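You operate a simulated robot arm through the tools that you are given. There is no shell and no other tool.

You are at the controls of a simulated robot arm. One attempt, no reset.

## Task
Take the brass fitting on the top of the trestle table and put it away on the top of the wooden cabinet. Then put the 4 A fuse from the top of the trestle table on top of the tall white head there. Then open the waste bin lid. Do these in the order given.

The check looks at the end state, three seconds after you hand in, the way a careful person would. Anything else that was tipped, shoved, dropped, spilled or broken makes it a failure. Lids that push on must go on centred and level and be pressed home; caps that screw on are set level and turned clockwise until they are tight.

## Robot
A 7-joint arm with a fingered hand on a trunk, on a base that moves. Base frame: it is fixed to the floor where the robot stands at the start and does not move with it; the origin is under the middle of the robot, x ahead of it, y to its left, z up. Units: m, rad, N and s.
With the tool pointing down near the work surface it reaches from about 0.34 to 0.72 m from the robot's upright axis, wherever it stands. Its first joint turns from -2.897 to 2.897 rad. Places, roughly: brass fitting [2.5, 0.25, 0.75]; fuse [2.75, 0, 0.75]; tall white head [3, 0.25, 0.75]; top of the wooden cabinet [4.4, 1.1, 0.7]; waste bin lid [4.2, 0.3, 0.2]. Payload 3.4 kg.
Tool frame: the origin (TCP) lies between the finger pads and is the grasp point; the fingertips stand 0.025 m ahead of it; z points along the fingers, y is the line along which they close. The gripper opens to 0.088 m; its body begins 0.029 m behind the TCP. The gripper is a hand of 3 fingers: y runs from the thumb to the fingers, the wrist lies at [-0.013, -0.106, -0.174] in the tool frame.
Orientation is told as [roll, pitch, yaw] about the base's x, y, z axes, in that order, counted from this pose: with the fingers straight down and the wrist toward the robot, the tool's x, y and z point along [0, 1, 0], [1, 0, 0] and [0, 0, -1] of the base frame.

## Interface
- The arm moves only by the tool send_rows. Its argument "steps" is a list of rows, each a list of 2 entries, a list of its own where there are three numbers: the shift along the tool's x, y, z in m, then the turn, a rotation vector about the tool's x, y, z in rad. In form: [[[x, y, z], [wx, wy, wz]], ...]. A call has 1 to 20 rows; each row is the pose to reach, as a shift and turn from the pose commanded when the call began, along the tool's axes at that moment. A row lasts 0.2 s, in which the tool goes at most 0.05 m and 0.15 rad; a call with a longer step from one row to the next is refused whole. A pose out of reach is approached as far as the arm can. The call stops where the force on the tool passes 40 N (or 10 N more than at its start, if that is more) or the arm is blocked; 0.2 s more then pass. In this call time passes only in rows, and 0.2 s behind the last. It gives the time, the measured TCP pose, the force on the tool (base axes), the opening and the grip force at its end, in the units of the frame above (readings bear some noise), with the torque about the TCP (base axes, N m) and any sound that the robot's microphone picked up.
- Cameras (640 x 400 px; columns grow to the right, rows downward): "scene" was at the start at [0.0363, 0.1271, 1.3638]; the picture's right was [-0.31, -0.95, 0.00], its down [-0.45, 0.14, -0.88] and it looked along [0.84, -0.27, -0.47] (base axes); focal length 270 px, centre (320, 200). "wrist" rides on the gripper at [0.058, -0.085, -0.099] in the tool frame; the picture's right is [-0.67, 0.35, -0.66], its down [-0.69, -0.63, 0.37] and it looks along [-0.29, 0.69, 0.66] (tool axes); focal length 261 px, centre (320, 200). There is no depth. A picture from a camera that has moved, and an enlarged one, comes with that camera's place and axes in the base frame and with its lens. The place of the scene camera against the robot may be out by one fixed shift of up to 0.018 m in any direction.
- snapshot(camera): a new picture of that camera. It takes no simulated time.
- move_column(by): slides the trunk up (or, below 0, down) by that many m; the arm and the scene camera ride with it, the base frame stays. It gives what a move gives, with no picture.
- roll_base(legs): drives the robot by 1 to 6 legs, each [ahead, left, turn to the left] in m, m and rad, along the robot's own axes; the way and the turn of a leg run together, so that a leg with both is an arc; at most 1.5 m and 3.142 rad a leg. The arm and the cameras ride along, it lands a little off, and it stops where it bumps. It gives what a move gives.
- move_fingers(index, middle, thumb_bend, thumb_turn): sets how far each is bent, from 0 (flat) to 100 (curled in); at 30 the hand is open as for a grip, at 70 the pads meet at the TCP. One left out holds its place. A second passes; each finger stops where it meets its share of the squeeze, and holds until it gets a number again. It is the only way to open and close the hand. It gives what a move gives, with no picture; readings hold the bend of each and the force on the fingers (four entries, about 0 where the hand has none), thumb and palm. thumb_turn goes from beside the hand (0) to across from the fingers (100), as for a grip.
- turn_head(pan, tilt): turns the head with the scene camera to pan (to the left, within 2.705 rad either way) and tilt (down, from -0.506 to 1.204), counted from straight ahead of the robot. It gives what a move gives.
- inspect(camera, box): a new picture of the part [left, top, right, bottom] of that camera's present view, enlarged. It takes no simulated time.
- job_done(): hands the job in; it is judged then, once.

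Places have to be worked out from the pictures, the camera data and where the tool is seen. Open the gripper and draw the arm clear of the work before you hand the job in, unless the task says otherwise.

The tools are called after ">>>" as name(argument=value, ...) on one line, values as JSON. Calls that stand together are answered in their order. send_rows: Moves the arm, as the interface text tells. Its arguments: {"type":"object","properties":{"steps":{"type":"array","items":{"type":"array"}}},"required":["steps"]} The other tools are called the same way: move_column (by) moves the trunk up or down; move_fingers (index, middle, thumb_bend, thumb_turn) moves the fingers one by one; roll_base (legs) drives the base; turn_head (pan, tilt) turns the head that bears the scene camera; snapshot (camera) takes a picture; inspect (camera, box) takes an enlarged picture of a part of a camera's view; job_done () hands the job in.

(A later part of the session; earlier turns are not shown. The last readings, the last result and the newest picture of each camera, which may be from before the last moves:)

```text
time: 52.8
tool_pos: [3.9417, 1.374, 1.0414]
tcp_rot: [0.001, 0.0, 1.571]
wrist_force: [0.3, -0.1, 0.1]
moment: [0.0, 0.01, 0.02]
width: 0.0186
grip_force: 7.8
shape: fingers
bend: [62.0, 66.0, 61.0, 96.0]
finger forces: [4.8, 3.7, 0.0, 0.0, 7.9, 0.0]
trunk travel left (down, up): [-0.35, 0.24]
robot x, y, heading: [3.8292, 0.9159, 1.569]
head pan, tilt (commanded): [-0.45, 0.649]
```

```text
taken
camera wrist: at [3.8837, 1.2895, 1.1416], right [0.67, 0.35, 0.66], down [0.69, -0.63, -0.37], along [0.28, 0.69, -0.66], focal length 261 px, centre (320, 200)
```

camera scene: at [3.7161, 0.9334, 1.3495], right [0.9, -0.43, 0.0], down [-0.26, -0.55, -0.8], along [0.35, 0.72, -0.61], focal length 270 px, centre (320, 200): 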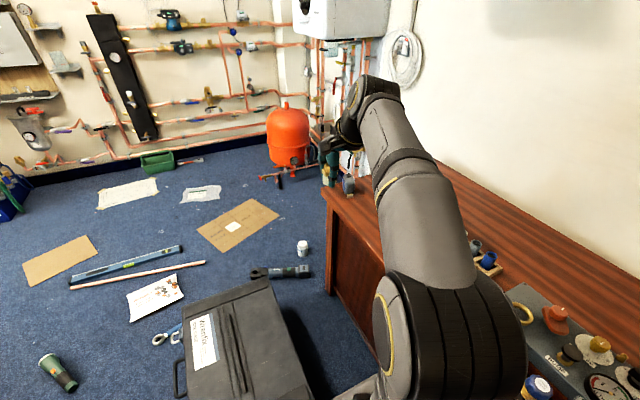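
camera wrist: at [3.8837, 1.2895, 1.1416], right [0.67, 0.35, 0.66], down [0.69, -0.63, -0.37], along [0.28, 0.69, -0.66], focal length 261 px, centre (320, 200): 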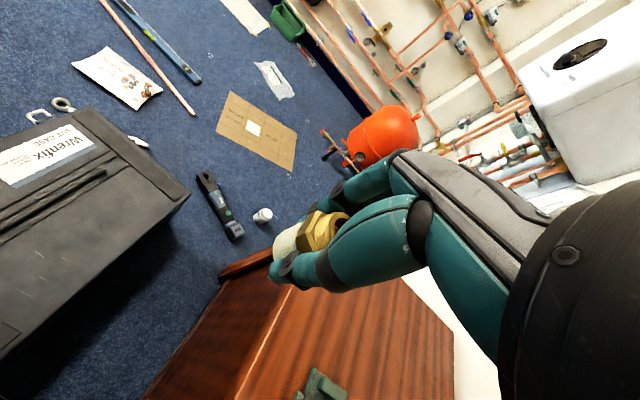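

The arm's elbow passes above the cabinet's clutter, so I'll raise the trunk 15 cm for clearance. Then I'll turn the hand about the vertical so that it comes in from the cabinet's front, away from the jig.

>>> move_column(by=0.15)

>>> send_rows(steps=[[[-0.01, 0.01, 0], [0, 0, 0.13]], [[-0.02, 0.02, 0], [0, 0, 0.26]], [[-0.03, 0.03, 0], [0, 0, 0.39]], [[-0.04, 0.04, 0], [0, 0, 0.52]], [[-0.05, 0.05, 0], [0, 0, 0.65]], [[-0.06, 0.06, 0], [0, 0, 0.78]], [[-0.07, 0.07, 0], [0, 0, 0.91]], [[-0.08, 0.08, 0], [0, 0, 1.04]], [[-0.09, 0.09, 0], [0, 0, 1.17]], [[-0.1, 0.1, 0], [0, 0, 1.3]]])

>>> snapshot(camera="scene")

>>> snapshot(camera="wrist")

```text
time: 54.5
tool_pos: [3.9422, 1.3743, 1.1919]
tcp_rot: [0.0, 0.001, 1.57]
wrist_force: [-0.2, 0.1, -1.1]
moment: [0.03, -0.02, 0.0]
width: 0.0186
grip_force: 8.4
shape: fingers
bend: [62.0, 66.0, 61.0, 96.0]
finger forces: [4.9, 3.6, 0.0, 0.0, 8.0, 0.1]
trunk travel left (down, up): [-0.5, 0.09]
robot x, y, heading: [3.8283, 0.9188, 1.569]
head pan, tilt (commanded): [-0.45, 0.649]
```

```text
time: 56.7
tool_pos: [4.0405, 1.4697, 1.1879]
tcp_rot: [-0.002, 0.0, 0.27]
wrist_force: [0.4, -1.0, -0.9]
moment: [-0.01, -0.03, -0.03]
width: 0.0184
grip_force: 8.2
shape: fingers
bend: [62.0, 66.0, 61.0, 96.0]
finger forces: [4.9, 3.6, 0.1, 0.0, 8.0, 0.1]
out of reach, approached as far as the arm can: row 10
trunk travel left (down, up): [-0.5, 0.09]
robot x, y, heading: [3.8258, 0.9172, 1.566]
head pan, tilt (commanded): [-0.45, 0.649]
```

```text
taken
camera scene: at [3.7162, 0.9334, 1.4996], right [0.9, -0.43, 0.0], down [-0.26, -0.54, -0.8], along [0.35, 0.72, -0.6], focal length 270 px, centre (320, 200)
```

scene: 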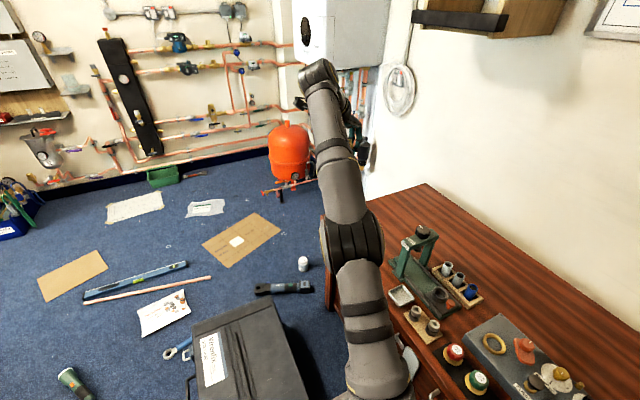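

```text
taken
camera wrist: at [3.9429, 1.5035, 1.2872], right [0.51, -0.55, 0.66], down [-0.42, -0.83, -0.37], along [0.75, -0.09, -0.66], focal length 261 px, centre (320, 200)
```

wrist: 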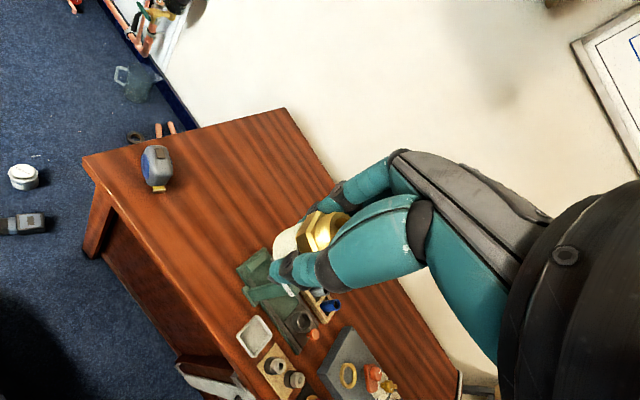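

The wrist view shows the free wood clearly: the tape measure is near y≈1.66+, the jig's foot at y≈1.42. I'll lower the fitting towards (4.175, 1.515), stopping well above the cabinet top.

>>> send_rows(steps=[[[0.0006, 0.0156, 0.0433], [0, 0, 0]], [[0.0012, 0.0312, 0.0867], [0, 0, 0]], [[0.0018, 0.0468, 0.13], [0, 0, 0]], [[0.0024, 0.0624, 0.1733], [0, 0, 0]], [[0.003, 0.078, 0.2167], [0, 0, 0]], [[0.0036, 0.0936, 0.26], [0, 0, 0]], [[0.0042, 0.1092, 0.3033], [0, 0, 0]], [[0.005, 0.125, 0.3467], [0, 0, 0]], [[0.0057, 0.1406, 0.37], [0, 0, 0]]])

>>> snapshot(camera="scene")

>>> snapshot(camera="wrist")

```text
time: 58.7
tool_pos: [4.173, 1.5142, 0.8167]
tcp_rot: [-0.002, -0.001, 0.27]
wrist_force: [0.4, -0.3, -1.3]
moment: [-0.02, 0.0, 0.01]
width: 0.0185
grip_force: 8.6
shape: fingers
bend: [62.0, 66.0, 61.0, 96.0]
finger forces: [5.0, 3.4, 0.0, 0.0, 7.9, 0.1]
trunk travel left (down, up): [-0.5, 0.09]
robot x, y, heading: [3.8256, 0.9156, 1.567]
head pan, tilt (commanded): [-0.45, 0.649]
```

```text
taken
camera scene: at [3.7164, 0.9336, 1.4996], right [0.9, -0.43, 0.0], down [-0.26, -0.54, -0.8], along [0.35, 0.72, -0.6], focal length 270 px, centre (320, 200)
```

scene: 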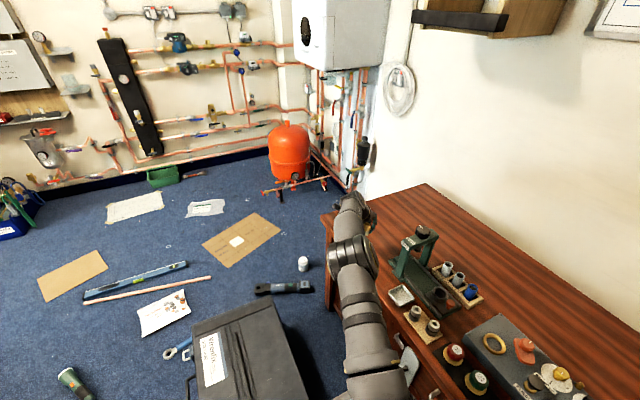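

```text
taken
camera wrist: at [4.0761, 1.5475, 0.9165], right [0.52, -0.55, 0.66], down [-0.42, -0.83, -0.37], along [0.75, -0.09, -0.66], focal length 261 px, centre (320, 200)
```

wrist: 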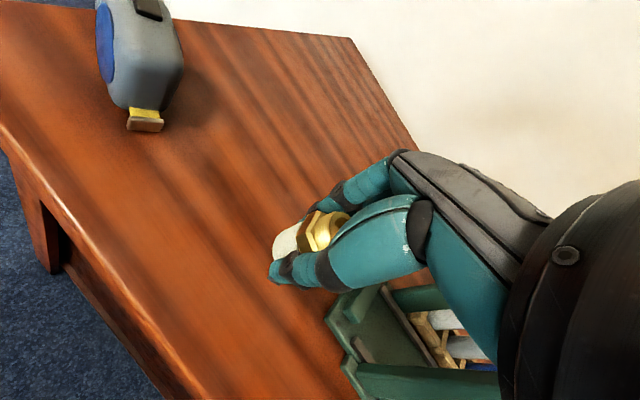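

The spot under the fitting is clear wood, with the jig about 8 cm aside. Lowering another 5 cm before feeling for contact.

>>> send_rows(steps=[[[0, 0, 0.02], [0, 0, 0]], [[0, 0, 0.04], [0, 0, 0]], [[0, 0, 0.055], [0, 0, 0]]])

>>> snapshot(camera="wrist")

>>> inspect(camera="scene", box=[300, 160, 460, 320])

```text
time: 59.5
tool_pos: [4.1733, 1.5135, 0.7612]
tcp_rot: [-0.001, -0.001, 0.272]
wrist_force: [0.5, -0.2, -0.1]
moment: [0.02, 0.0, -0.01]
width: 0.0182
grip_force: 8.0
shape: fingers
bend: [62.0, 66.0, 61.0, 96.0]
finger forces: [4.9, 3.5, 0.1, 0.1, 7.9, 0.0]
trunk travel left (down, up): [-0.5, 0.09]
robot x, y, heading: [3.8245, 0.9122, 1.569]
head pan, tilt (commanded): [-0.45, 0.649]
```

```text
taken
camera wrist: at [4.0763, 1.5467, 0.862], right [0.52, -0.55, 0.66], down [-0.42, -0.83, -0.37], along [0.75, -0.09, -0.66], focal length 261 px, centre (320, 200)
```

wrist: 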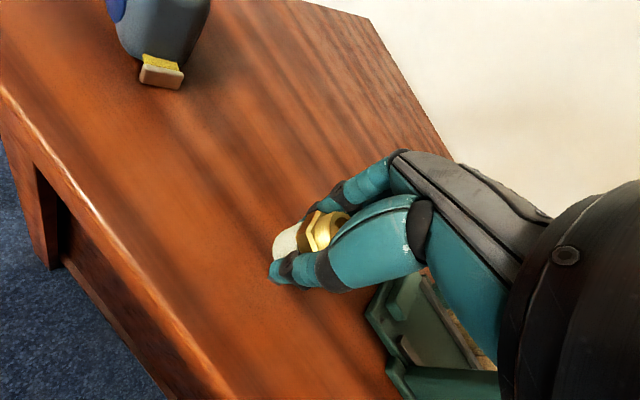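

```text
2.50 times, centred on (380, 240) of scene
camera zoom: at [3.7163, 0.9335, 1.4996], right [0.9, -0.43, 0.0], down [-0.26, -0.54, -0.8], along [0.35, 0.72, -0.6], focal length 676 px, centre (170, 100)
```

zoom: 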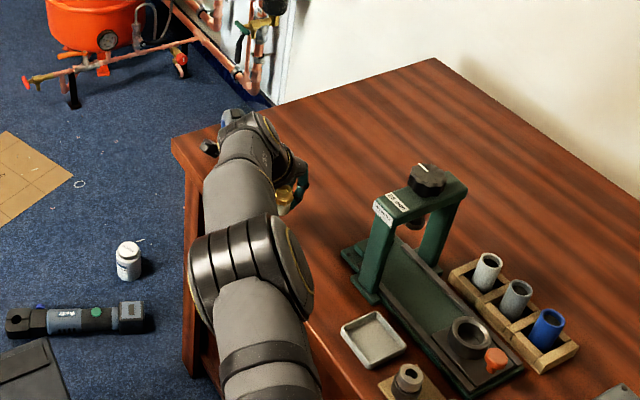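

Still free of contact, about 3 cm above the wood. I'll feel downward in small steps.

>>> send_rows(steps=[[[0, 0, 0.004], [0, 0, 0]], [[0, 0, 0.008], [0, 0, 0]], [[0, 0, 0.012], [0, 0, 0]], [[0, 0, 0.016], [0, 0, 0]]])

>>> inspect(camera="wrist", box=[200, 170, 360, 300])

```text
time: 60.5
tool_pos: [4.1746, 1.5127, 0.7467]
tcp_rot: [-0.001, -0.001, 0.27]
wrist_force: [0.0, 0.8, -1.3]
moment: [0.03, 0.01, -0.01]
width: 0.0183
grip_force: 8.5
shape: fingers
bend: [62.0, 66.0, 61.0, 96.0]
finger forces: [5.0, 3.4, 0.0, 0.0, 7.9, 0.1]
trunk travel left (down, up): [-0.5, 0.09]
robot x, y, heading: [3.8255, 0.9168, 1.574]
head pan, tilt (commanded): [-0.45, 0.649]
```

```text
3.08 times, centred on (280, 235) of wrist
camera zoom: at [4.0766, 1.5461, 0.8461], right [0.52, -0.55, 0.66], down [-0.42, -0.83, -0.37], along [0.75, -0.09, -0.66], focal length 802 px, centre (443, 92)
```

zoom: 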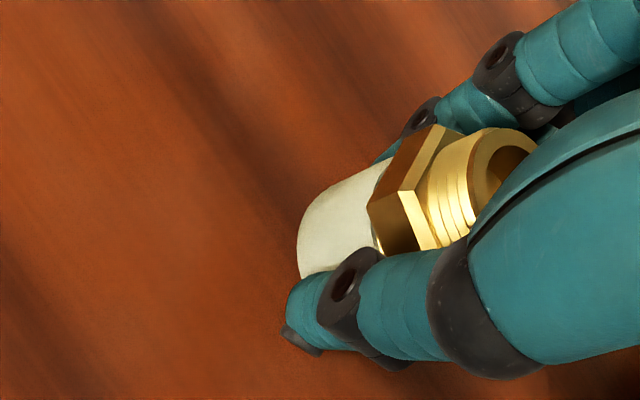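

No contact yet; continuing downward with 3 mm steps.

>>> send_rows(steps=[[[0, 0, 0.003], [0, 0, 0]], [[0, 0, 0.006], [0, 0, 0]], [[0, 0, 0.009], [0, 0, 0]]])

```text
time: 61.3
tool_pos: [4.1734, 1.5135, 0.737]
tcp_rot: [-0.001, 0.0, 0.27]
wrist_force: [0.0, 0.3, -1.7]
moment: [-0.01, 0.04, 0.02]
width: 0.0183
grip_force: 8.1
shape: fingers
bend: [62.0, 66.0, 61.0, 96.0]
finger forces: [4.9, 3.5, 0.0, 0.0, 7.9, 0.1]
trunk travel left (down, up): [-0.5, 0.09]
robot x, y, heading: [3.8303, 0.9145, 1.568]
head pan, tilt (commanded): [-0.45, 0.649]
```

Still free at TCP z=0.737; going on in 2 mm steps.

>>> send_rows(steps=[[[0, 0, 0.002], [0, 0, 0]], [[0, 0, 0.004], [0, 0, 0]], [[0, 0, 0.006], [0, 0, 0]]])

>>> inspect(camera="wrist", box=[200, 170, 360, 300])

```text
time: 62.1
tool_pos: [4.1739, 1.5131, 0.7313]
tcp_rot: [-0.002, 0.0, 0.268]
wrist_force: [-0.4, 0.3, -1.3]
moment: [0.0, 0.01, 0.02]
width: 0.0183
grip_force: 7.9
shape: fingers
bend: [62.0, 66.0, 61.0, 96.0]
finger forces: [4.8, 3.5, 0.1, 0.0, 7.9, 0.1]
trunk travel left (down, up): [-0.5, 0.09]
robot x, y, heading: [3.8314, 0.916, 1.576]
head pan, tilt (commanded): [-0.45, 0.649]
```

```text
3.08 times, centred on (280, 235) of wrist
camera zoom: at [4.0768, 1.5462, 0.8315], right [0.52, -0.55, 0.66], down [-0.42, -0.83, -0.37], along [0.75, -0.09, -0.66], focal length 802 px, centre (443, 92)
```

zoom: 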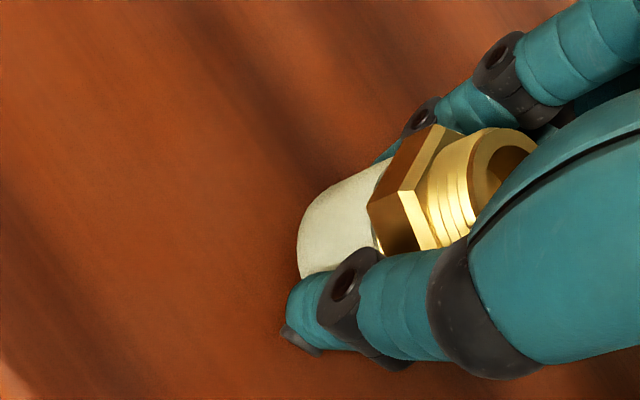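

No contact yet. Continuing in 2 mm steps.

>>> send_rows(steps=[[[0, 0, 0.002], [0, 0, 0]], [[0, 0, 0.004], [0, 0, 0]], [[0, 0, 0.006], [0, 0, 0]]])

```text
time: 62.9
tool_pos: [4.174, 1.5132, 0.7275]
tcp_rot: [0.002, -0.001, 0.273]
wrist_force: [0.2, -0.6, 7.6]
moment: [-0.04, -0.1, 0.02]
width: 0.0183
grip_force: 11.3
shape: fingers
bend: [62.0, 66.0, 61.0, 96.0]
finger forces: [5.9, 7.0, 0.0, 0.0, 10.2, 0.0]
trunk travel left (down, up): [-0.5, 0.09]
robot x, y, heading: [3.8258, 0.9203, 1.568]
head pan, tilt (commanded): [-0.45, 0.649]
```

Contact at TCP z≈0.7275 with 8 N upward: the fitting stands on the cabinet top. Releasing by opening the digits.

>>> move_fingers(index=45, middle=45, thumb_bend=45)

>>> move_fingers(index=25, middle=25, thumb_bend=25)

>>> snapshot(camera="wrist")

```text
time: 63.9
tool_pos: [4.1729, 1.5121, 0.7271]
tcp_rot: [0.003, -0.003, 0.273]
wrist_force: [-4.2, 0.8, 11.3]
moment: [-0.01, -0.17, -0.01]
width: 0.052
grip_force: 5.7
shape: fingers
bend: [45.0, 50.0, 45.0, 97.0]
finger forces: [0.7, 10.8, 0.1, 0.0, 0.1, 0.0]
trunk travel left (down, up): [-0.5, 0.09]
robot x, y, heading: [3.8256, 0.9157, 1.571]
head pan, tilt (commanded): [-0.45, 0.649]
```

```text
time: 64.9
tool_pos: [4.1739, 1.513, 0.7268]
tcp_rot: [0.0, 0.002, 0.271]
wrist_force: [-0.1, -0.4, 0.7]
moment: [-0.02, 0.01, 0.01]
width: 0.0942
grip_force: 0.1
shape: fingers
bend: [25.0, 25.0, 25.0, 97.0]
finger forces: [0.0, 0.0, 0.0, 0.1, 0.0, 0.0]
trunk travel left (down, up): [-0.5, 0.09]
robot x, y, heading: [3.8255, 0.9217, 1.571]
head pan, tilt (commanded): [-0.45, 0.649]
```

```text
taken
camera wrist: at [4.0767, 1.5462, 0.8252], right [0.52, -0.55, 0.66], down [-0.42, -0.83, -0.37], along [0.75, -0.09, -0.66], focal length 261 px, centre (320, 200)
```

wrist: 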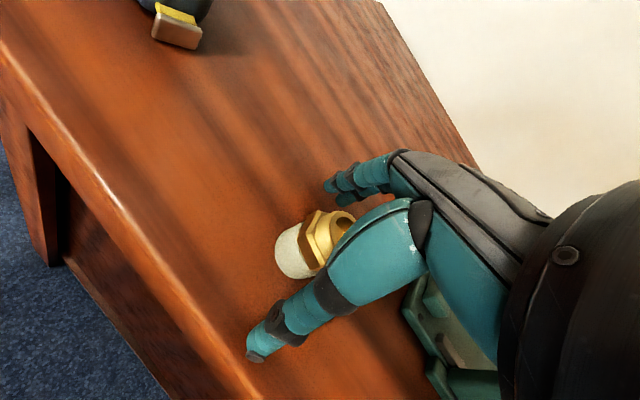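

The fitting stands upright on the cabinet, free of the digits. I'll lift straight up and verify it stays.

>>> send_rows(steps=[[[0, 0, -0.015], [0, 0, 0]], [[0, 0, -0.035], [0, 0, 0]], [[0, 0, -0.07], [0, 0, 0]], [[0, 0, -0.11], [0, 0, 0]], [[0, -0.005, -0.15], [0, 0, 0]], [[0, -0.02, -0.19], [0, 0, 0]], [[0, -0.035, -0.23], [0, 0, 0]], [[0, -0.05, -0.27], [0, 0, 0]]])

>>> snapshot(camera="wrist")

>>> snapshot(camera="scene")

```text
time: 66.7
tool_pos: [4.1272, 1.4979, 0.9961]
tcp_rot: [0.0, 0.0, 0.27]
wrist_force: [0.1, -0.2, 0.2]
moment: [-0.01, 0.01, -0.02]
width: 0.0942
grip_force: 0.0
shape: fingers
bend: [25.0, 25.0, 25.0, 97.0]
finger forces: [0.0, 0.0, 0.0, 0.0, 0.0, 0.0]
trunk travel left (down, up): [-0.5, 0.09]
robot x, y, heading: [3.8276, 0.9172, 1.569]
head pan, tilt (commanded): [-0.45, 0.649]
```

```text
taken
camera wrist: at [4.0291, 1.5312, 1.0963], right [0.52, -0.55, 0.66], down [-0.42, -0.83, -0.37], along [0.75, -0.09, -0.66], focal length 261 px, centre (320, 200)
```

wrist: 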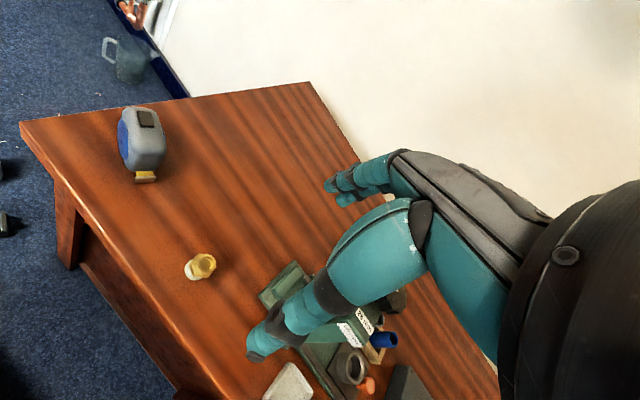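

```text
taken
camera scene: at [3.7161, 0.9331, 1.4995], right [0.9, -0.43, 0.0], down [-0.26, -0.54, -0.8], along [0.35, 0.72, -0.6], focal length 270 px, centre (320, 200)
```

scene: 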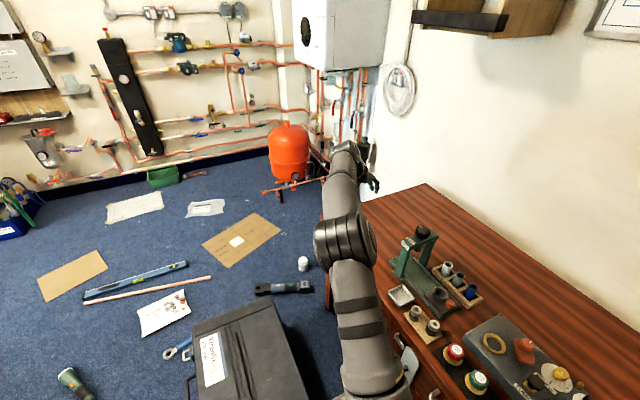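

The fitting stands upright on the cabinet, everything else untouched. Now I retract the arm to the carrying pose, going up first.

>>> send_rows(steps=[[[0, -0.02, -0.04], [0, 0, 0]], [[0, -0.04, -0.08], [0, 0, 0]], [[-0.005, -0.06, -0.11], [0, 0, -0.1]], [[-0.01, -0.08, -0.13], [0, 0, -0.22]], [[-0.017, -0.1, -0.145], [0, 0, -0.34]], [[-0.024, -0.12, -0.16], [0, 0, -0.46]], [[-0.031, -0.135, -0.17], [0, 0, -0.58]], [[-0.038, -0.15, -0.175], [0, 0, -0.7]], [[-0.045, -0.165, -0.18], [0, 0, -0.82]], [[-0.052, -0.18, -0.185], [0, 0, -0.94]], [[-0.058, -0.19, -0.19], [0, 0, -1.06]], [[-0.064, -0.2, -0.192], [0, 0, -1.18]], [[-0.07, -0.213, -0.194], [0, 0, -1.3]]])

>>> snapshot(camera="scene")

```text
time: 69.5
tool_pos: [3.9396, 1.3746, 1.1899]
tcp_rot: [0.0, 0.0, 1.574]
wrist_force: [0.2, 1.2, -0.1]
moment: [0.02, -0.03, 0.01]
width: 0.0942
grip_force: 0.0
shape: fingers
bend: [25.0, 25.0, 25.0, 97.0]
finger forces: [0.0, 0.0, 0.0, 0.0, 0.1, 0.0]
trunk travel left (down, up): [-0.5, 0.09]
robot x, y, heading: [3.8279, 0.919, 1.574]
head pan, tilt (commanded): [-0.45, 0.649]
```

```text
taken
camera scene: at [3.7161, 0.9332, 1.4995], right [0.9, -0.43, 0.0], down [-0.26, -0.54, -0.8], along [0.35, 0.72, -0.6], focal length 270 px, centre (320, 200)
```

scene: 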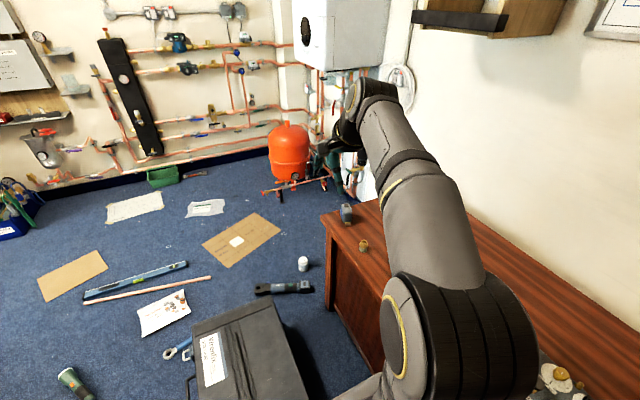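

The arm is drawn in and the fitting remains in place. Now drive back beside the table: sidle away, turn to face +x, then back up so the table is on the robot's right.

>>> roll_base(legs=[[0, 0.65, 0], [0, 0, -1.574], [-0.53, -0.15, 0]])

>>> turn_head(pan=-1.57, tilt=1.1)

>>> snapshot(camera="scene")

>>> turn_head(pan=-1.57, tilt=0.6)

>>> snapshot(camera="scene")

```text
time: 79.7
tool_pos: [3.1054, 0.6532, 1.1898]
tcp_rot: [0.0, -0.001, -0.015]
wrist_force: [1.0, -0.5, -0.3]
moment: [0.02, 0.0, 0.01]
width: 0.094
grip_force: 0.0
shape: fingers
bend: [25.0, 25.0, 25.0, 97.0]
finger forces: [0.0, 0.0, 0.0, 0.1, 0.1, 0.0]
trunk travel left (down, up): [-0.5, 0.09]
robot x, y, heading: [2.6486, 0.7695, -0.012]
head pan, tilt (commanded): [-0.45, 0.649]
```

```text
time: 81.1
tool_pos: [3.105, 0.653, 1.1903]
tcp_rot: [-0.001, 0.001, -0.017]
wrist_force: [0.7, 0.3, -0.2]
moment: [-0.04, -0.03, 0.02]
width: 0.094
grip_force: 0.1
shape: fingers
bend: [25.0, 25.0, 25.0, 97.0]
finger forces: [0.1, 0.0, 0.1, 0.1, 0.0, 0.1]
trunk travel left (down, up): [-0.5, 0.09]
robot x, y, heading: [2.6495, 0.7713, -0.012]
head pan, tilt (commanded): [-1.571, 1.1]
```

```text
taken
camera scene: at [2.6012, 0.8654, 1.4652], right [-1.0, 0.01, 0.0], down [0.01, 0.89, -0.45], along [-0.01, -0.45, -0.89], focal length 270 px, centre (320, 200)
```

scene: 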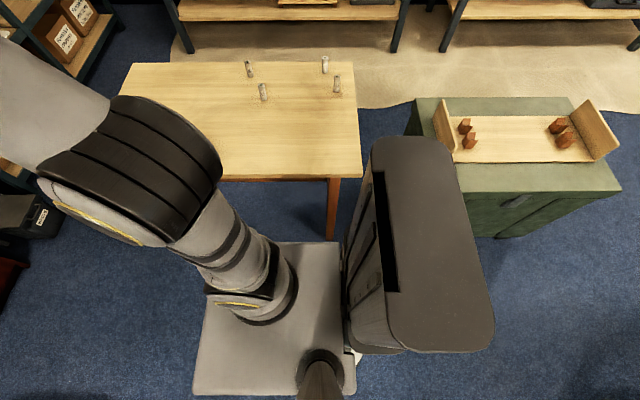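

```text
time: 82.0
tool_pos: [3.1053, 0.6531, 1.1904]
tcp_rot: [-0.001, 0.0, -0.016]
wrist_force: [-0.3, -0.4, 0.0]
moment: [0.0, 0.02, 0.0]
width: 0.094
grip_force: 0.1
shape: fingers
bend: [25.0, 25.0, 25.0, 97.0]
finger forces: [0.0, 0.0, 0.0, 0.0, 0.0, 0.0]
trunk travel left (down, up): [-0.5, 0.09]
robot x, y, heading: [2.6504, 0.7742, -0.018]
head pan, tilt (commanded): [-1.571, 0.6]
```

```text
taken
camera scene: at [2.6008, 0.8402, 1.5038], right [-1.0, 0.01, 0.0], down [0.01, 0.57, -0.82], along [-0.01, -0.82, -0.57], focal length 270 px, centre (320, 200)
```

scene: 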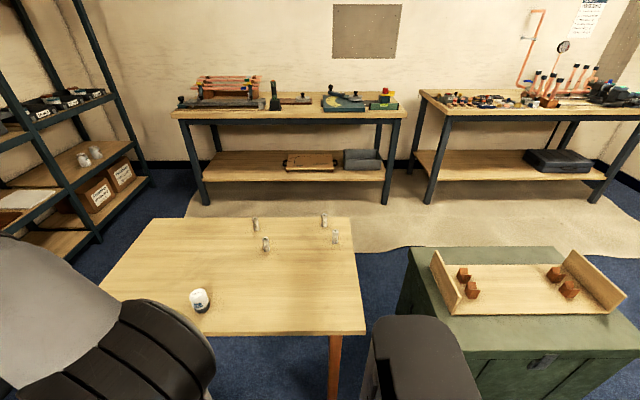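

The rear column of the robot would come close to the chest if I stood sideways, so I'll face the table instead. I'll back off a little, turn to face −y and creep up to the table edge.

>>> roll_base(legs=[[0, 0.1, 0], [0, 0, -1.553], [0.13, -0.03, 0]])

>>> turn_head(pan=0.0, tilt=1.1)

>>> snapshot(camera="scene")

```text
time: 87.8
tool_pos: [2.517, 0.2821, 1.1899]
tcp_rot: [0.0, -0.001, -1.559]
wrist_force: [0.2, 0.1, 0.3]
moment: [0.01, 0.02, -0.03]
width: 0.0941
grip_force: 0.1
shape: fingers
bend: [25.0, 25.0, 25.0, 97.0]
finger forces: [0.0, 0.0, 0.0, 0.0, 0.1, 0.1]
trunk travel left (down, up): [-0.5, 0.09]
robot x, y, heading: [2.6217, 0.739, -1.558]
head pan, tilt (commanded): [-1.571, 0.6]
```

```text
time: 89.5
tool_pos: [2.5165, 0.2831, 1.1892]
tcp_rot: [-0.003, 0.001, -1.557]
wrist_force: [0.5, 0.1, 0.8]
moment: [0.02, 0.03, 0.04]
width: 0.0942
grip_force: 0.1
shape: fingers
bend: [25.0, 25.0, 25.0, 97.0]
finger forces: [0.0, 0.0, 0.1, 0.0, 0.0, 0.1]
trunk travel left (down, up): [-0.5, 0.09]
robot x, y, heading: [2.6214, 0.7409, -1.555]
head pan, tilt (commanded): [0.0, 1.1]
```

```text
taken
camera scene: at [2.7909, 0.7365, 1.4652], right [-1.0, -0.01, 0.0], down [-0.01, 0.89, -0.45], along [0.01, -0.45, -0.89], focal length 270 px, centre (320, 200)
```

scene: 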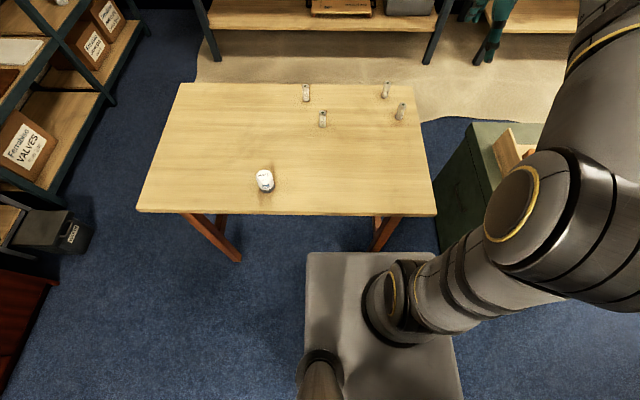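

I'm at (2.62, 0.74) facing the table. Let me check the wrist view of the 4 A and 2 A fuses before deciding how close to go.

>>> snapshot(camera="wrist")

>>> inspect(camera="scene", box=[280, 60, 440, 160])

```text
taken
camera wrist: at [2.5742, 0.369, 1.2891], right [-0.67, -0.36, 0.66], down [-0.69, 0.62, -0.37], along [-0.28, -0.7, -0.66], focal length 261 px, centre (320, 200)
```

wrist: 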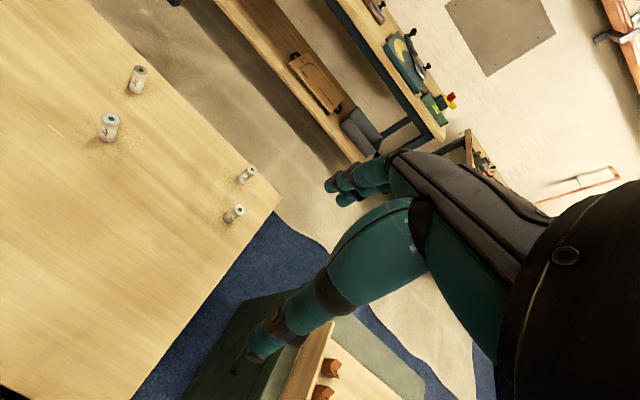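

```text
4.00 times, centred on (360, 110) of scene
camera zoom: at [2.7909, 0.7365, 1.4652], right [-1.0, -0.01, 0.0], down [-0.01, 0.89, -0.45], along [0.01, -0.45, -0.89], focal length 1082 px, centre (160, 560)
```

zoom: 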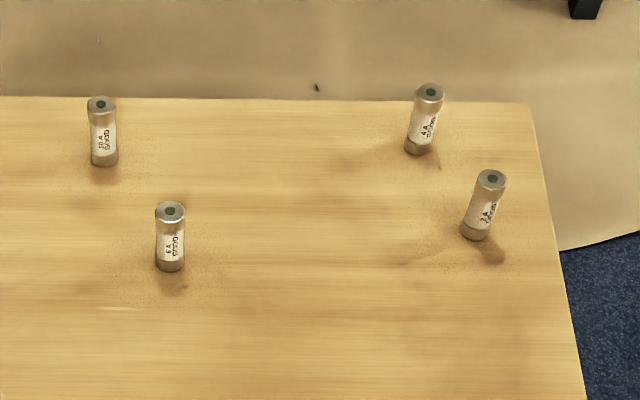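

The 4 A fuse stands at about (2.557, -0.042), the 2 A fuse nearer and to its right. Creeping 4 cm closer to the table edge.

>>> roll_base(legs=[[0.04, 0.0, 0.0]])

>>> snapshot(camera="scene")

>>> inspect(camera="wrist", box=[190, 140, 290, 240])

```text
time: 90.3
tool_pos: [2.5175, 0.2433, 1.1889]
tcp_rot: [0.0, 0.0, -1.555]
wrist_force: [0.7, 0.0, -0.2]
moment: [0.03, 0.0, -0.01]
width: 0.0944
grip_force: 0.2
shape: fingers
bend: [25.0, 25.0, 25.0, 97.0]
finger forces: [0.1, 0.1, 0.0, 0.0, 0.1, 0.1]
trunk travel left (down, up): [-0.5, 0.09]
robot x, y, heading: [2.622, 0.7041, -1.559]
head pan, tilt (commanded): [0.0, 1.1]
```

```text
taken
camera scene: at [2.7915, 0.6959, 1.4652], right [-1.0, -0.01, 0.0], down [-0.01, 0.89, -0.45], along [0.01, -0.45, -0.89], focal length 270 px, centre (320, 200)
```

scene: 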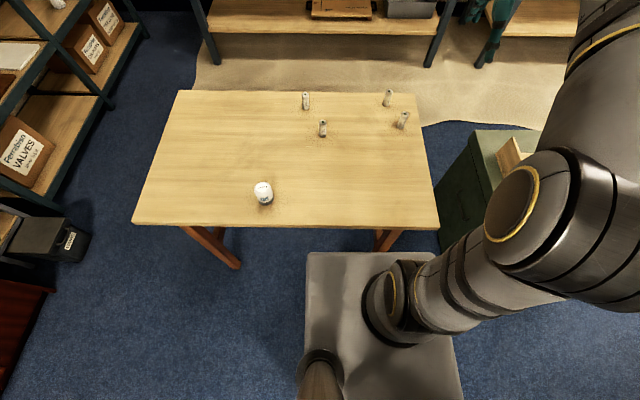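

```text
4.00 times, centred on (240, 190) of wrist
camera zoom: at [2.5748, 0.3284, 1.2888], right [-0.67, -0.36, 0.66], down [-0.69, 0.62, -0.37], along [-0.28, -0.7, -0.66], focal length 1043 px, centre (640, 240)
```

zoom: 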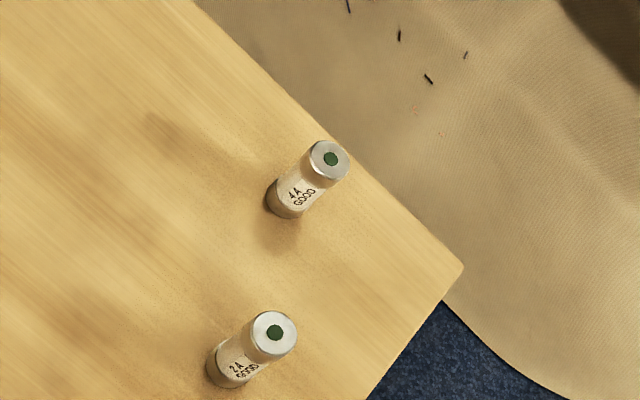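

The 4 A fuse's axis is at about (2.558, -0.039), its top near z=0.814. I'll move to hover over it with the hand turned a bit so that the palm stays clear of the 2 A fuse at (2.52, 0.063).

>>> send_rows(steps=[[[0.0037, 0.0283, 0.027], [0, 0, 0.054]], [[0.0074, 0.0565, 0.054], [0, 0, 0.108]], [[0.0111, 0.0848, 0.081], [0, 0, 0.163]], [[0.0148, 0.113, 0.108], [0, 0, 0.217]], [[0.0185, 0.1413, 0.135], [0, 0, 0.271]], [[0.0221, 0.1695, 0.161], [0, 0, 0.325]], [[0.0258, 0.1978, 0.188], [0, 0, 0.379]], [[0.0295, 0.226, 0.215], [0, 0, 0.434]], [[0.0332, 0.2543, 0.242], [0, 0, 0.488]], [[0.0369, 0.2825, 0.269], [0, 0, 0.542]]])

>>> snapshot(camera="wrist")

>>> snapshot(camera="scene")

```text
time: 92.5
tool_pos: [2.5609, -0.0281, 0.9187]
tcp_rot: [-0.001, 0.002, -2.1]
wrist_force: [0.7, 0.3, -0.5]
moment: [0.0, -0.03, 0.02]
width: 0.0939
grip_force: 0.1
shape: fingers
bend: [25.0, 25.0, 25.0, 97.0]
finger forces: [0.0, 0.1, 0.0, 0.0, 0.0, 0.1]
out of reach, approached as far as the arm can: row 10
trunk travel left (down, up): [-0.5, 0.09]
robot x, y, heading: [2.6243, 0.7015, -1.557]
head pan, tilt (commanded): [0.0, 1.1]
```

```text
taken
camera wrist: at [2.6529, 0.0169, 1.018], right [-0.75, 0.04, 0.66], down [-0.27, 0.89, -0.36], along [-0.6, -0.45, -0.66], focal length 261 px, centre (320, 200)
```

wrist: 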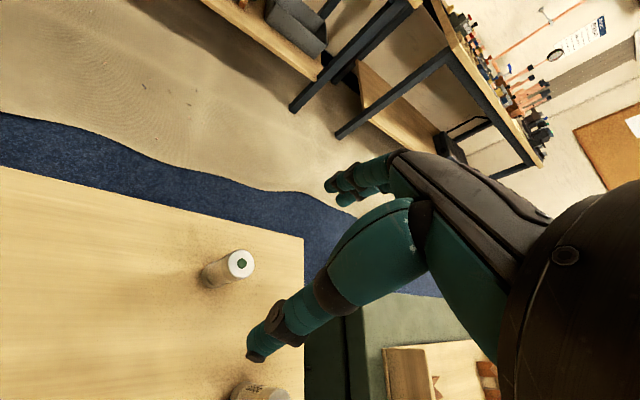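

```text
taken
camera scene: at [2.7916, 0.6967, 1.4653], right [-1.0, -0.01, 0.0], down [-0.01, 0.89, -0.45], along [0.01, -0.45, -0.89], focal length 270 px, centre (320, 200)
```

scene: 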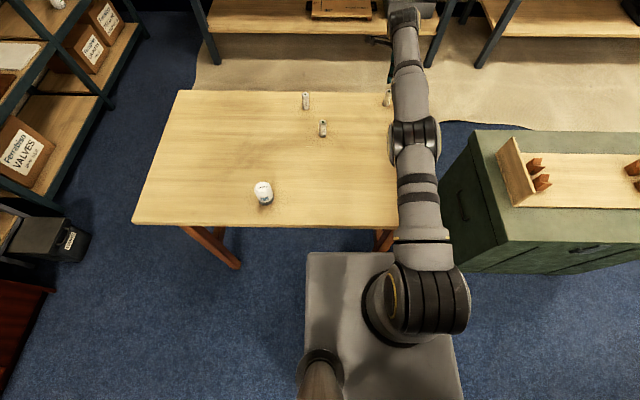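

The arm stopped about 1 cm short because of the height; reach grows lower down. The fuse is at (2.559, -0.036); I'll descend to z≈0.86, still above its top, and re-check.

>>> send_rows(steps=[[[-0.0003, -0.0015, 0.03], [0, 0, 0]], [[-0.0007, -0.003, 0.06], [0, 0, 0]]])

>>> snapshot(camera="wrist")

```text
time: 93.2
tool_pos: [2.5606, -0.0248, 0.8574]
tcp_rot: [-0.001, -0.001, -2.102]
wrist_force: [-0.5, -0.2, -0.1]
moment: [0.0, 0.0, 0.0]
width: 0.0942
grip_force: 0.1
shape: fingers
bend: [25.0, 25.0, 25.0, 97.0]
finger forces: [0.0, 0.1, 0.0, 0.0, 0.0, 0.0]
trunk travel left (down, up): [-0.5, 0.09]
robot x, y, heading: [2.6238, 0.6994, -1.558]
head pan, tilt (commanded): [0.0, 1.1]
```

```text
taken
camera wrist: at [2.6538, 0.0192, 0.9573], right [-0.75, 0.04, 0.66], down [-0.27, 0.89, -0.37], along [-0.6, -0.46, -0.66], focal length 261 px, centre (320, 200)
```

wrist: 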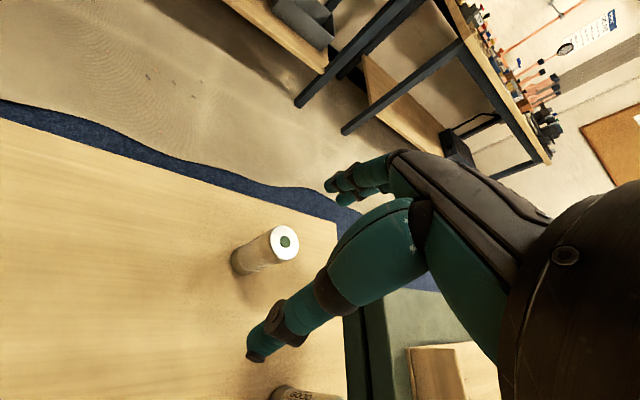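

Now within reach; the fuse remains 1 cm further along the hand's axis. I'll shift over it first and then descend around it to z≈0.81.

>>> send_rows(steps=[[[0.0034, 0.011, 0.0], [0, 0, 0]], [[0.0034, 0.011, 0.015], [0, 0, 0]], [[0.0034, 0.011, 0.03], [0, 0, 0]], [[0.0034, 0.011, 0.045], [0, 0, 0]]])

>>> snapshot(camera="wrist")

>>> inspect(camera="scene", box=[340, 60, 460, 160])

```text
time: 94.2
tool_pos: [2.559, -0.0275, 0.8142]
tcp_rot: [0.001, 0.001, -2.1]
wrist_force: [0.3, -0.9, 0.8]
moment: [0.01, -0.02, 0.01]
width: 0.0944
grip_force: 0.1
shape: fingers
bend: [25.0, 25.0, 25.0, 97.0]
finger forces: [0.1, 0.0, 0.1, 0.0, 0.0, 0.1]
out of reach, approached as far as the arm can: row 1, 2, 3, 4
trunk travel left (down, up): [-0.5, 0.09]
robot x, y, heading: [2.6221, 0.7006, -1.558]
head pan, tilt (commanded): [0.0, 1.1]
```

```text
taken
camera wrist: at [2.6523, 0.0165, 0.9134], right [-0.75, 0.04, 0.66], down [-0.27, 0.89, -0.37], along [-0.6, -0.46, -0.66], focal length 261 px, centre (320, 200)
```

wrist: 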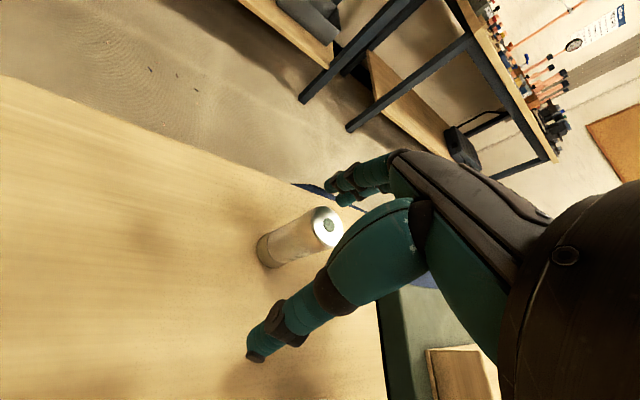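

```text
4.00 times, centred on (400, 110) of scene
camera zoom: at [2.7912, 0.6965, 1.4653], right [-1.0, -0.01, 0.0], down [-0.01, 0.89, -0.45], along [0.01, -0.45, -0.89], focal length 1082 px, centre (0, 560)
```

zoom: 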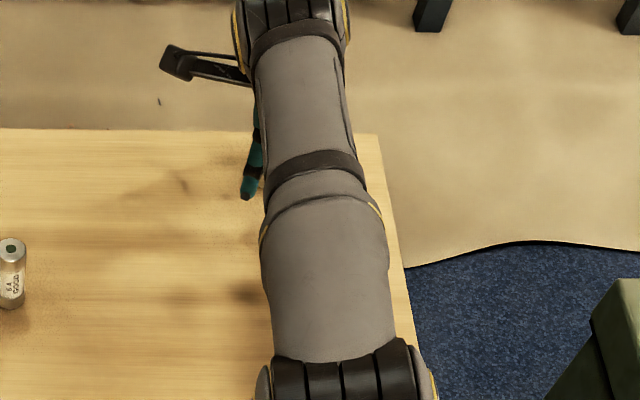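

The arm is about 8 mm short at this reach with the hand exactly vertical. A slight tilt (0.1 rad, fingers outward) brings the wrist back enough; I'll apply that while shifting over the fuse and descending.

>>> send_rows(steps=[[[0.001, 0.002, 0.0], [-0.05, 0, 0]], [[0.0034, 0.0078, 0.0], [-0.1, 0, 0]], [[0.0034, 0.0078, 0.006], [-0.1, 0, 0]], [[0.0034, 0.0078, 0.012], [-0.1, 0, 0]]])

>>> snapshot(camera="wrist")

```text
time: 95.2
tool_pos: [2.557, -0.0401, 0.8012]
tcp_rot: [0.0, -0.099, -2.101]
wrist_force: [-0.4, 0.2, -1.2]
moment: [-0.01, 0.0, 0.02]
width: 0.0942
grip_force: 0.0
shape: fingers
bend: [25.0, 25.0, 25.0, 97.0]
finger forces: [0.1, 0.0, 0.1, 0.1, 0.0, 0.0]
out of reach, approached as far as the arm can: row 1, 2, 3, 4
trunk travel left (down, up): [-0.5, 0.09]
robot x, y, heading: [2.6188, 0.7018, -1.559]
head pan, tilt (commanded): [0.0, 1.1]
```

```text
taken
camera wrist: at [2.6557, 0.0126, 0.892], right [-0.72, 0.09, 0.69], down [-0.29, 0.86, -0.43], along [-0.63, -0.51, -0.59], focal length 261 px, centre (320, 200)
```

wrist: 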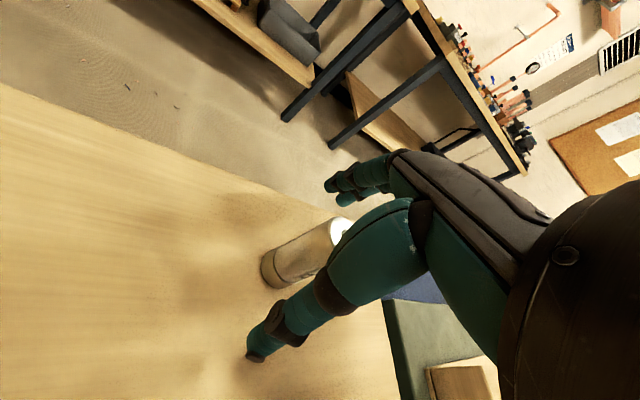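

The TCP is now at (2.557, -0.040, 0.801) around the fuse. Let me zoom to see how well it is centred between thumb and fingers.

>>> inspect(camera="wrist", box=[220, 140, 400, 380])

>>> inspect(camera="wrist", box=[250, 200, 360, 300])

```text
1.67 times, centred on (310, 260) of wrist
camera zoom: at [2.6557, 0.0126, 0.892], right [-0.72, 0.09, 0.69], down [-0.29, 0.86, -0.43], along [-0.63, -0.51, -0.59], focal length 434 px, centre (337, 100)
```

zoom: 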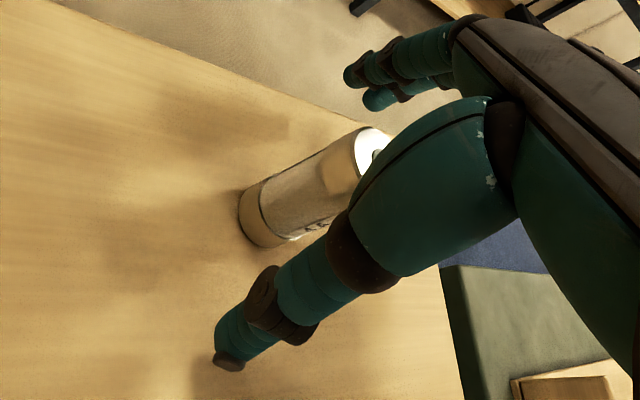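

```text
4.00 times, centred on (305, 250) of wrist
camera zoom: at [2.6557, 0.0126, 0.892], right [-0.72, 0.09, 0.69], down [-0.29, 0.86, -0.43], along [-0.63, -0.51, -0.59], focal length 1043 px, centre (380, 0)
```

zoom: 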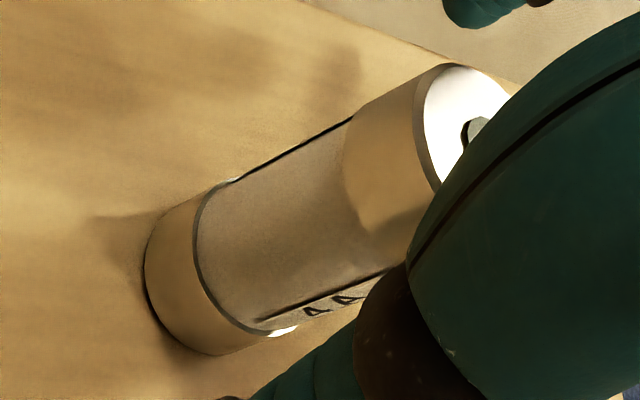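

The fuse lies within ~2 mm of the TCP axis. I'll lower 6 mm more and close the digits.

>>> send_rows(steps=[[[0, -0.0008, 0.003], [0, 0, 0]], [[0, -0.0016, 0.006], [0, 0, 0]]])

>>> move_fingers(index=55, middle=55, thumb_bend=55)

>>> snapshot(camera="wrist")

```text
time: 95.8
tool_pos: [2.5583, -0.0384, 0.7943]
tcp_rot: [0.0, -0.1, -2.099]
wrist_force: [-0.4, 0.4, -0.6]
moment: [0.02, 0.0, -0.01]
width: 0.0941
grip_force: 0.1
shape: fingers
bend: [25.0, 25.0, 25.0, 97.0]
finger forces: [0.0, 0.0, 0.0, 0.0, 0.0, 0.0]
trunk travel left (down, up): [-0.5, 0.09]
robot x, y, heading: [2.6218, 0.6989, -1.557]
head pan, tilt (commanded): [0.0, 1.1]
```

```text
time: 96.8
tool_pos: [2.5589, -0.0389, 0.7959]
tcp_rot: [0.002, -0.101, -2.1]
wrist_force: [-0.2, -0.1, 0.6]
moment: [0.04, -0.01, -0.01]
width: 0.0314
grip_force: 0.2
shape: fingers
bend: [55.0, 55.0, 54.0, 97.0]
finger forces: [0.0, 0.0, 0.1, 0.0, 0.3, 0.0]
trunk travel left (down, up): [-0.5, 0.09]
robot x, y, heading: [2.6264, 0.7005, -1.558]
head pan, tilt (commanded): [0.0, 1.1]
```

```text
taken
camera wrist: at [2.6567, 0.0134, 0.8856], right [-0.72, 0.09, 0.69], down [-0.29, 0.86, -0.43], along [-0.63, -0.51, -0.59], focal length 261 px, centre (320, 200)
```

wrist: 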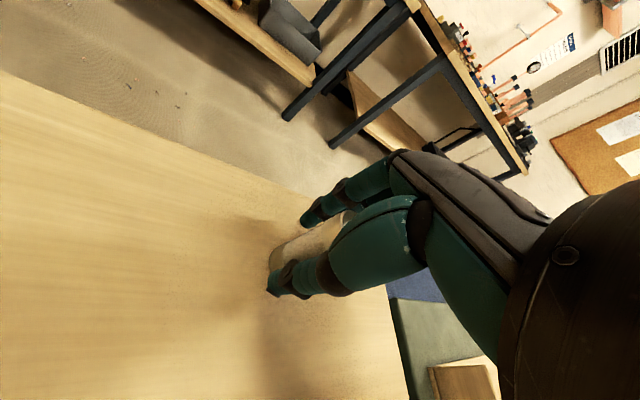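

The thumb just touches the fuse, the fingers are a few mm away. Closing index and middle against the held thumb.

>>> move_fingers(index=64, middle=64)

>>> snapshot(camera="wrist")

```text
time: 97.8
tool_pos: [2.5585, -0.0401, 0.7945]
tcp_rot: [-0.001, -0.099, -2.099]
wrist_force: [0.5, 1.4, 0.8]
moment: [0.01, -0.04, 0.0]
width: 0.0218
grip_force: 0.5
shape: fingers
bend: [64.0, 64.0, 54.0, 97.0]
finger forces: [0.0, 0.0, 0.0, 0.0, 0.2, 0.1]
trunk travel left (down, up): [-0.5, 0.09]
robot x, y, heading: [2.6228, 0.7013, -1.56]
head pan, tilt (commanded): [0.0, 1.1]
```

```text
taken
camera wrist: at [2.6567, 0.0134, 0.8856], right [-0.72, 0.09, 0.69], down [-0.29, 0.86, -0.43], along [-0.63, -0.51, -0.59], focal length 261 px, centre (320, 200)
```

wrist: 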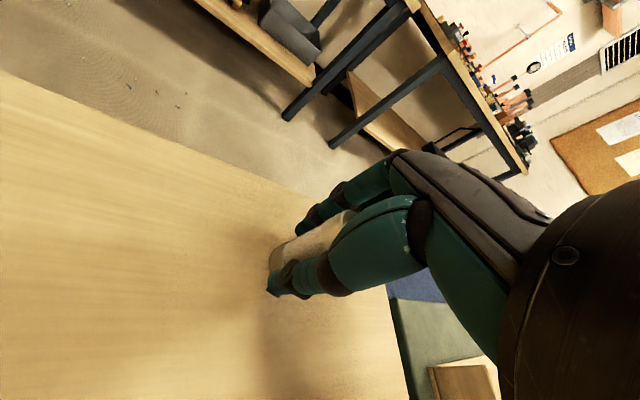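

Fingers report no contact yet at 64. Let me zoom to see the gap before closing further.

>>> inspect(camera="wrist", box=[250, 170, 370, 310])

>>> move_fingers(index=70, middle=70)

>>> inspect(camera="wrist", box=[250, 170, 370, 310])

```text
2.86 times, centred on (310, 240) of wrist
camera zoom: at [2.6567, 0.0134, 0.8856], right [-0.72, 0.09, 0.69], down [-0.29, 0.86, -0.43], along [-0.63, -0.51, -0.59], focal length 745 px, centre (349, 86)
```

zoom: 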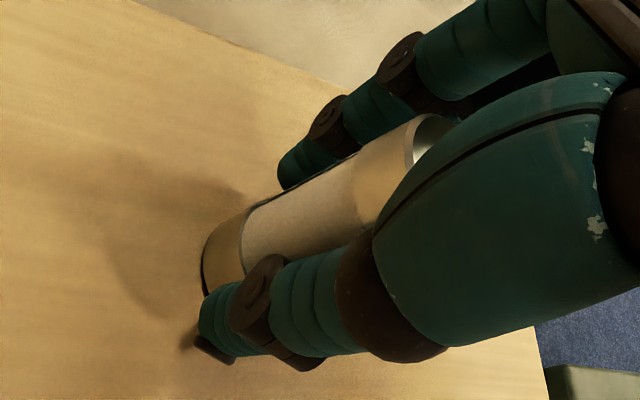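

```text
time: 98.8
tool_pos: [2.5592, -0.0389, 0.795]
tcp_rot: [-0.001, -0.1, -2.1]
wrist_force: [0.5, -0.1, 0.4]
moment: [0.0, -0.02, -0.01]
width: 0.0182
grip_force: 1.8
shape: fingers
bend: [68.0, 69.0, 54.0, 97.0]
finger forces: [1.1, 0.6, 0.0, 0.0, 1.3, 0.0]
trunk travel left (down, up): [-0.5, 0.09]
robot x, y, heading: [2.6248, 0.7017, -1.556]
head pan, tilt (commanded): [0.0, 1.1]
```

```text
2.86 times, centred on (310, 240) of wrist
camera zoom: at [2.6567, 0.0134, 0.8856], right [-0.72, 0.09, 0.69], down [-0.29, 0.86, -0.43], along [-0.63, -0.51, -0.59], focal length 745 px, centre (349, 86)
```

zoom: 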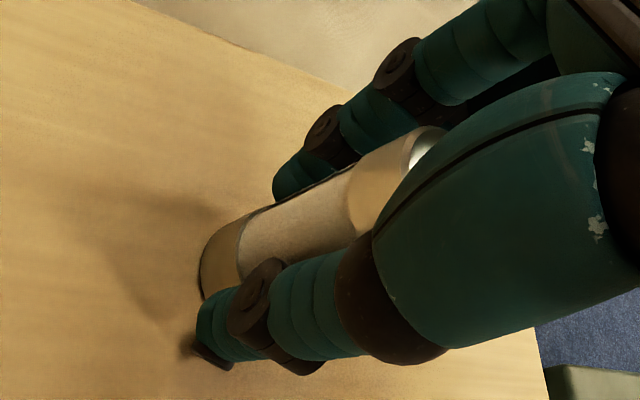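

Now all three touch. Firming up the grip with slightly higher targets.

>>> move_fingers(index=80, middle=80, thumb_bend=66)

>>> inspect(camera="wrist", box=[250, 170, 370, 310])

```text
time: 99.8
tool_pos: [2.5589, -0.0392, 0.7953]
tcp_rot: [0.001, -0.098, -2.101]
wrist_force: [-0.5, -0.7, 0.3]
moment: [0.04, 0.04, -0.01]
width: 0.0163
grip_force: 17.6
shape: fingers
bend: [77.0, 77.0, 56.0, 95.0]
finger forces: [9.0, 9.2, 0.0, 0.1, 17.0, 0.0]
trunk travel left (down, up): [-0.5, 0.09]
robot x, y, heading: [2.6247, 0.7014, -1.552]
head pan, tilt (commanded): [0.0, 1.1]
```

```text
2.86 times, centred on (310, 240) of wrist
camera zoom: at [2.6567, 0.0133, 0.8856], right [-0.72, 0.09, 0.69], down [-0.29, 0.86, -0.43], along [-0.63, -0.51, -0.59], focal length 745 px, centre (349, 86)
```

zoom: 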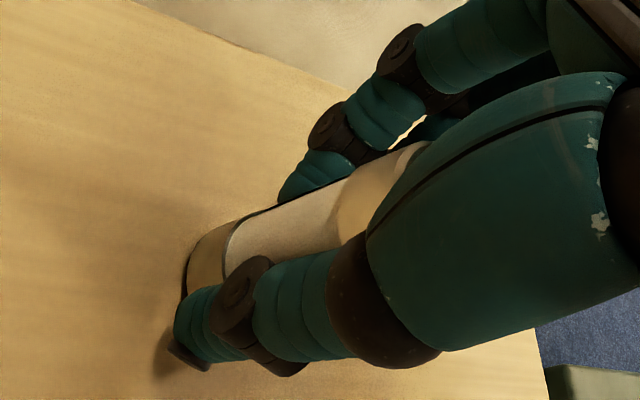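

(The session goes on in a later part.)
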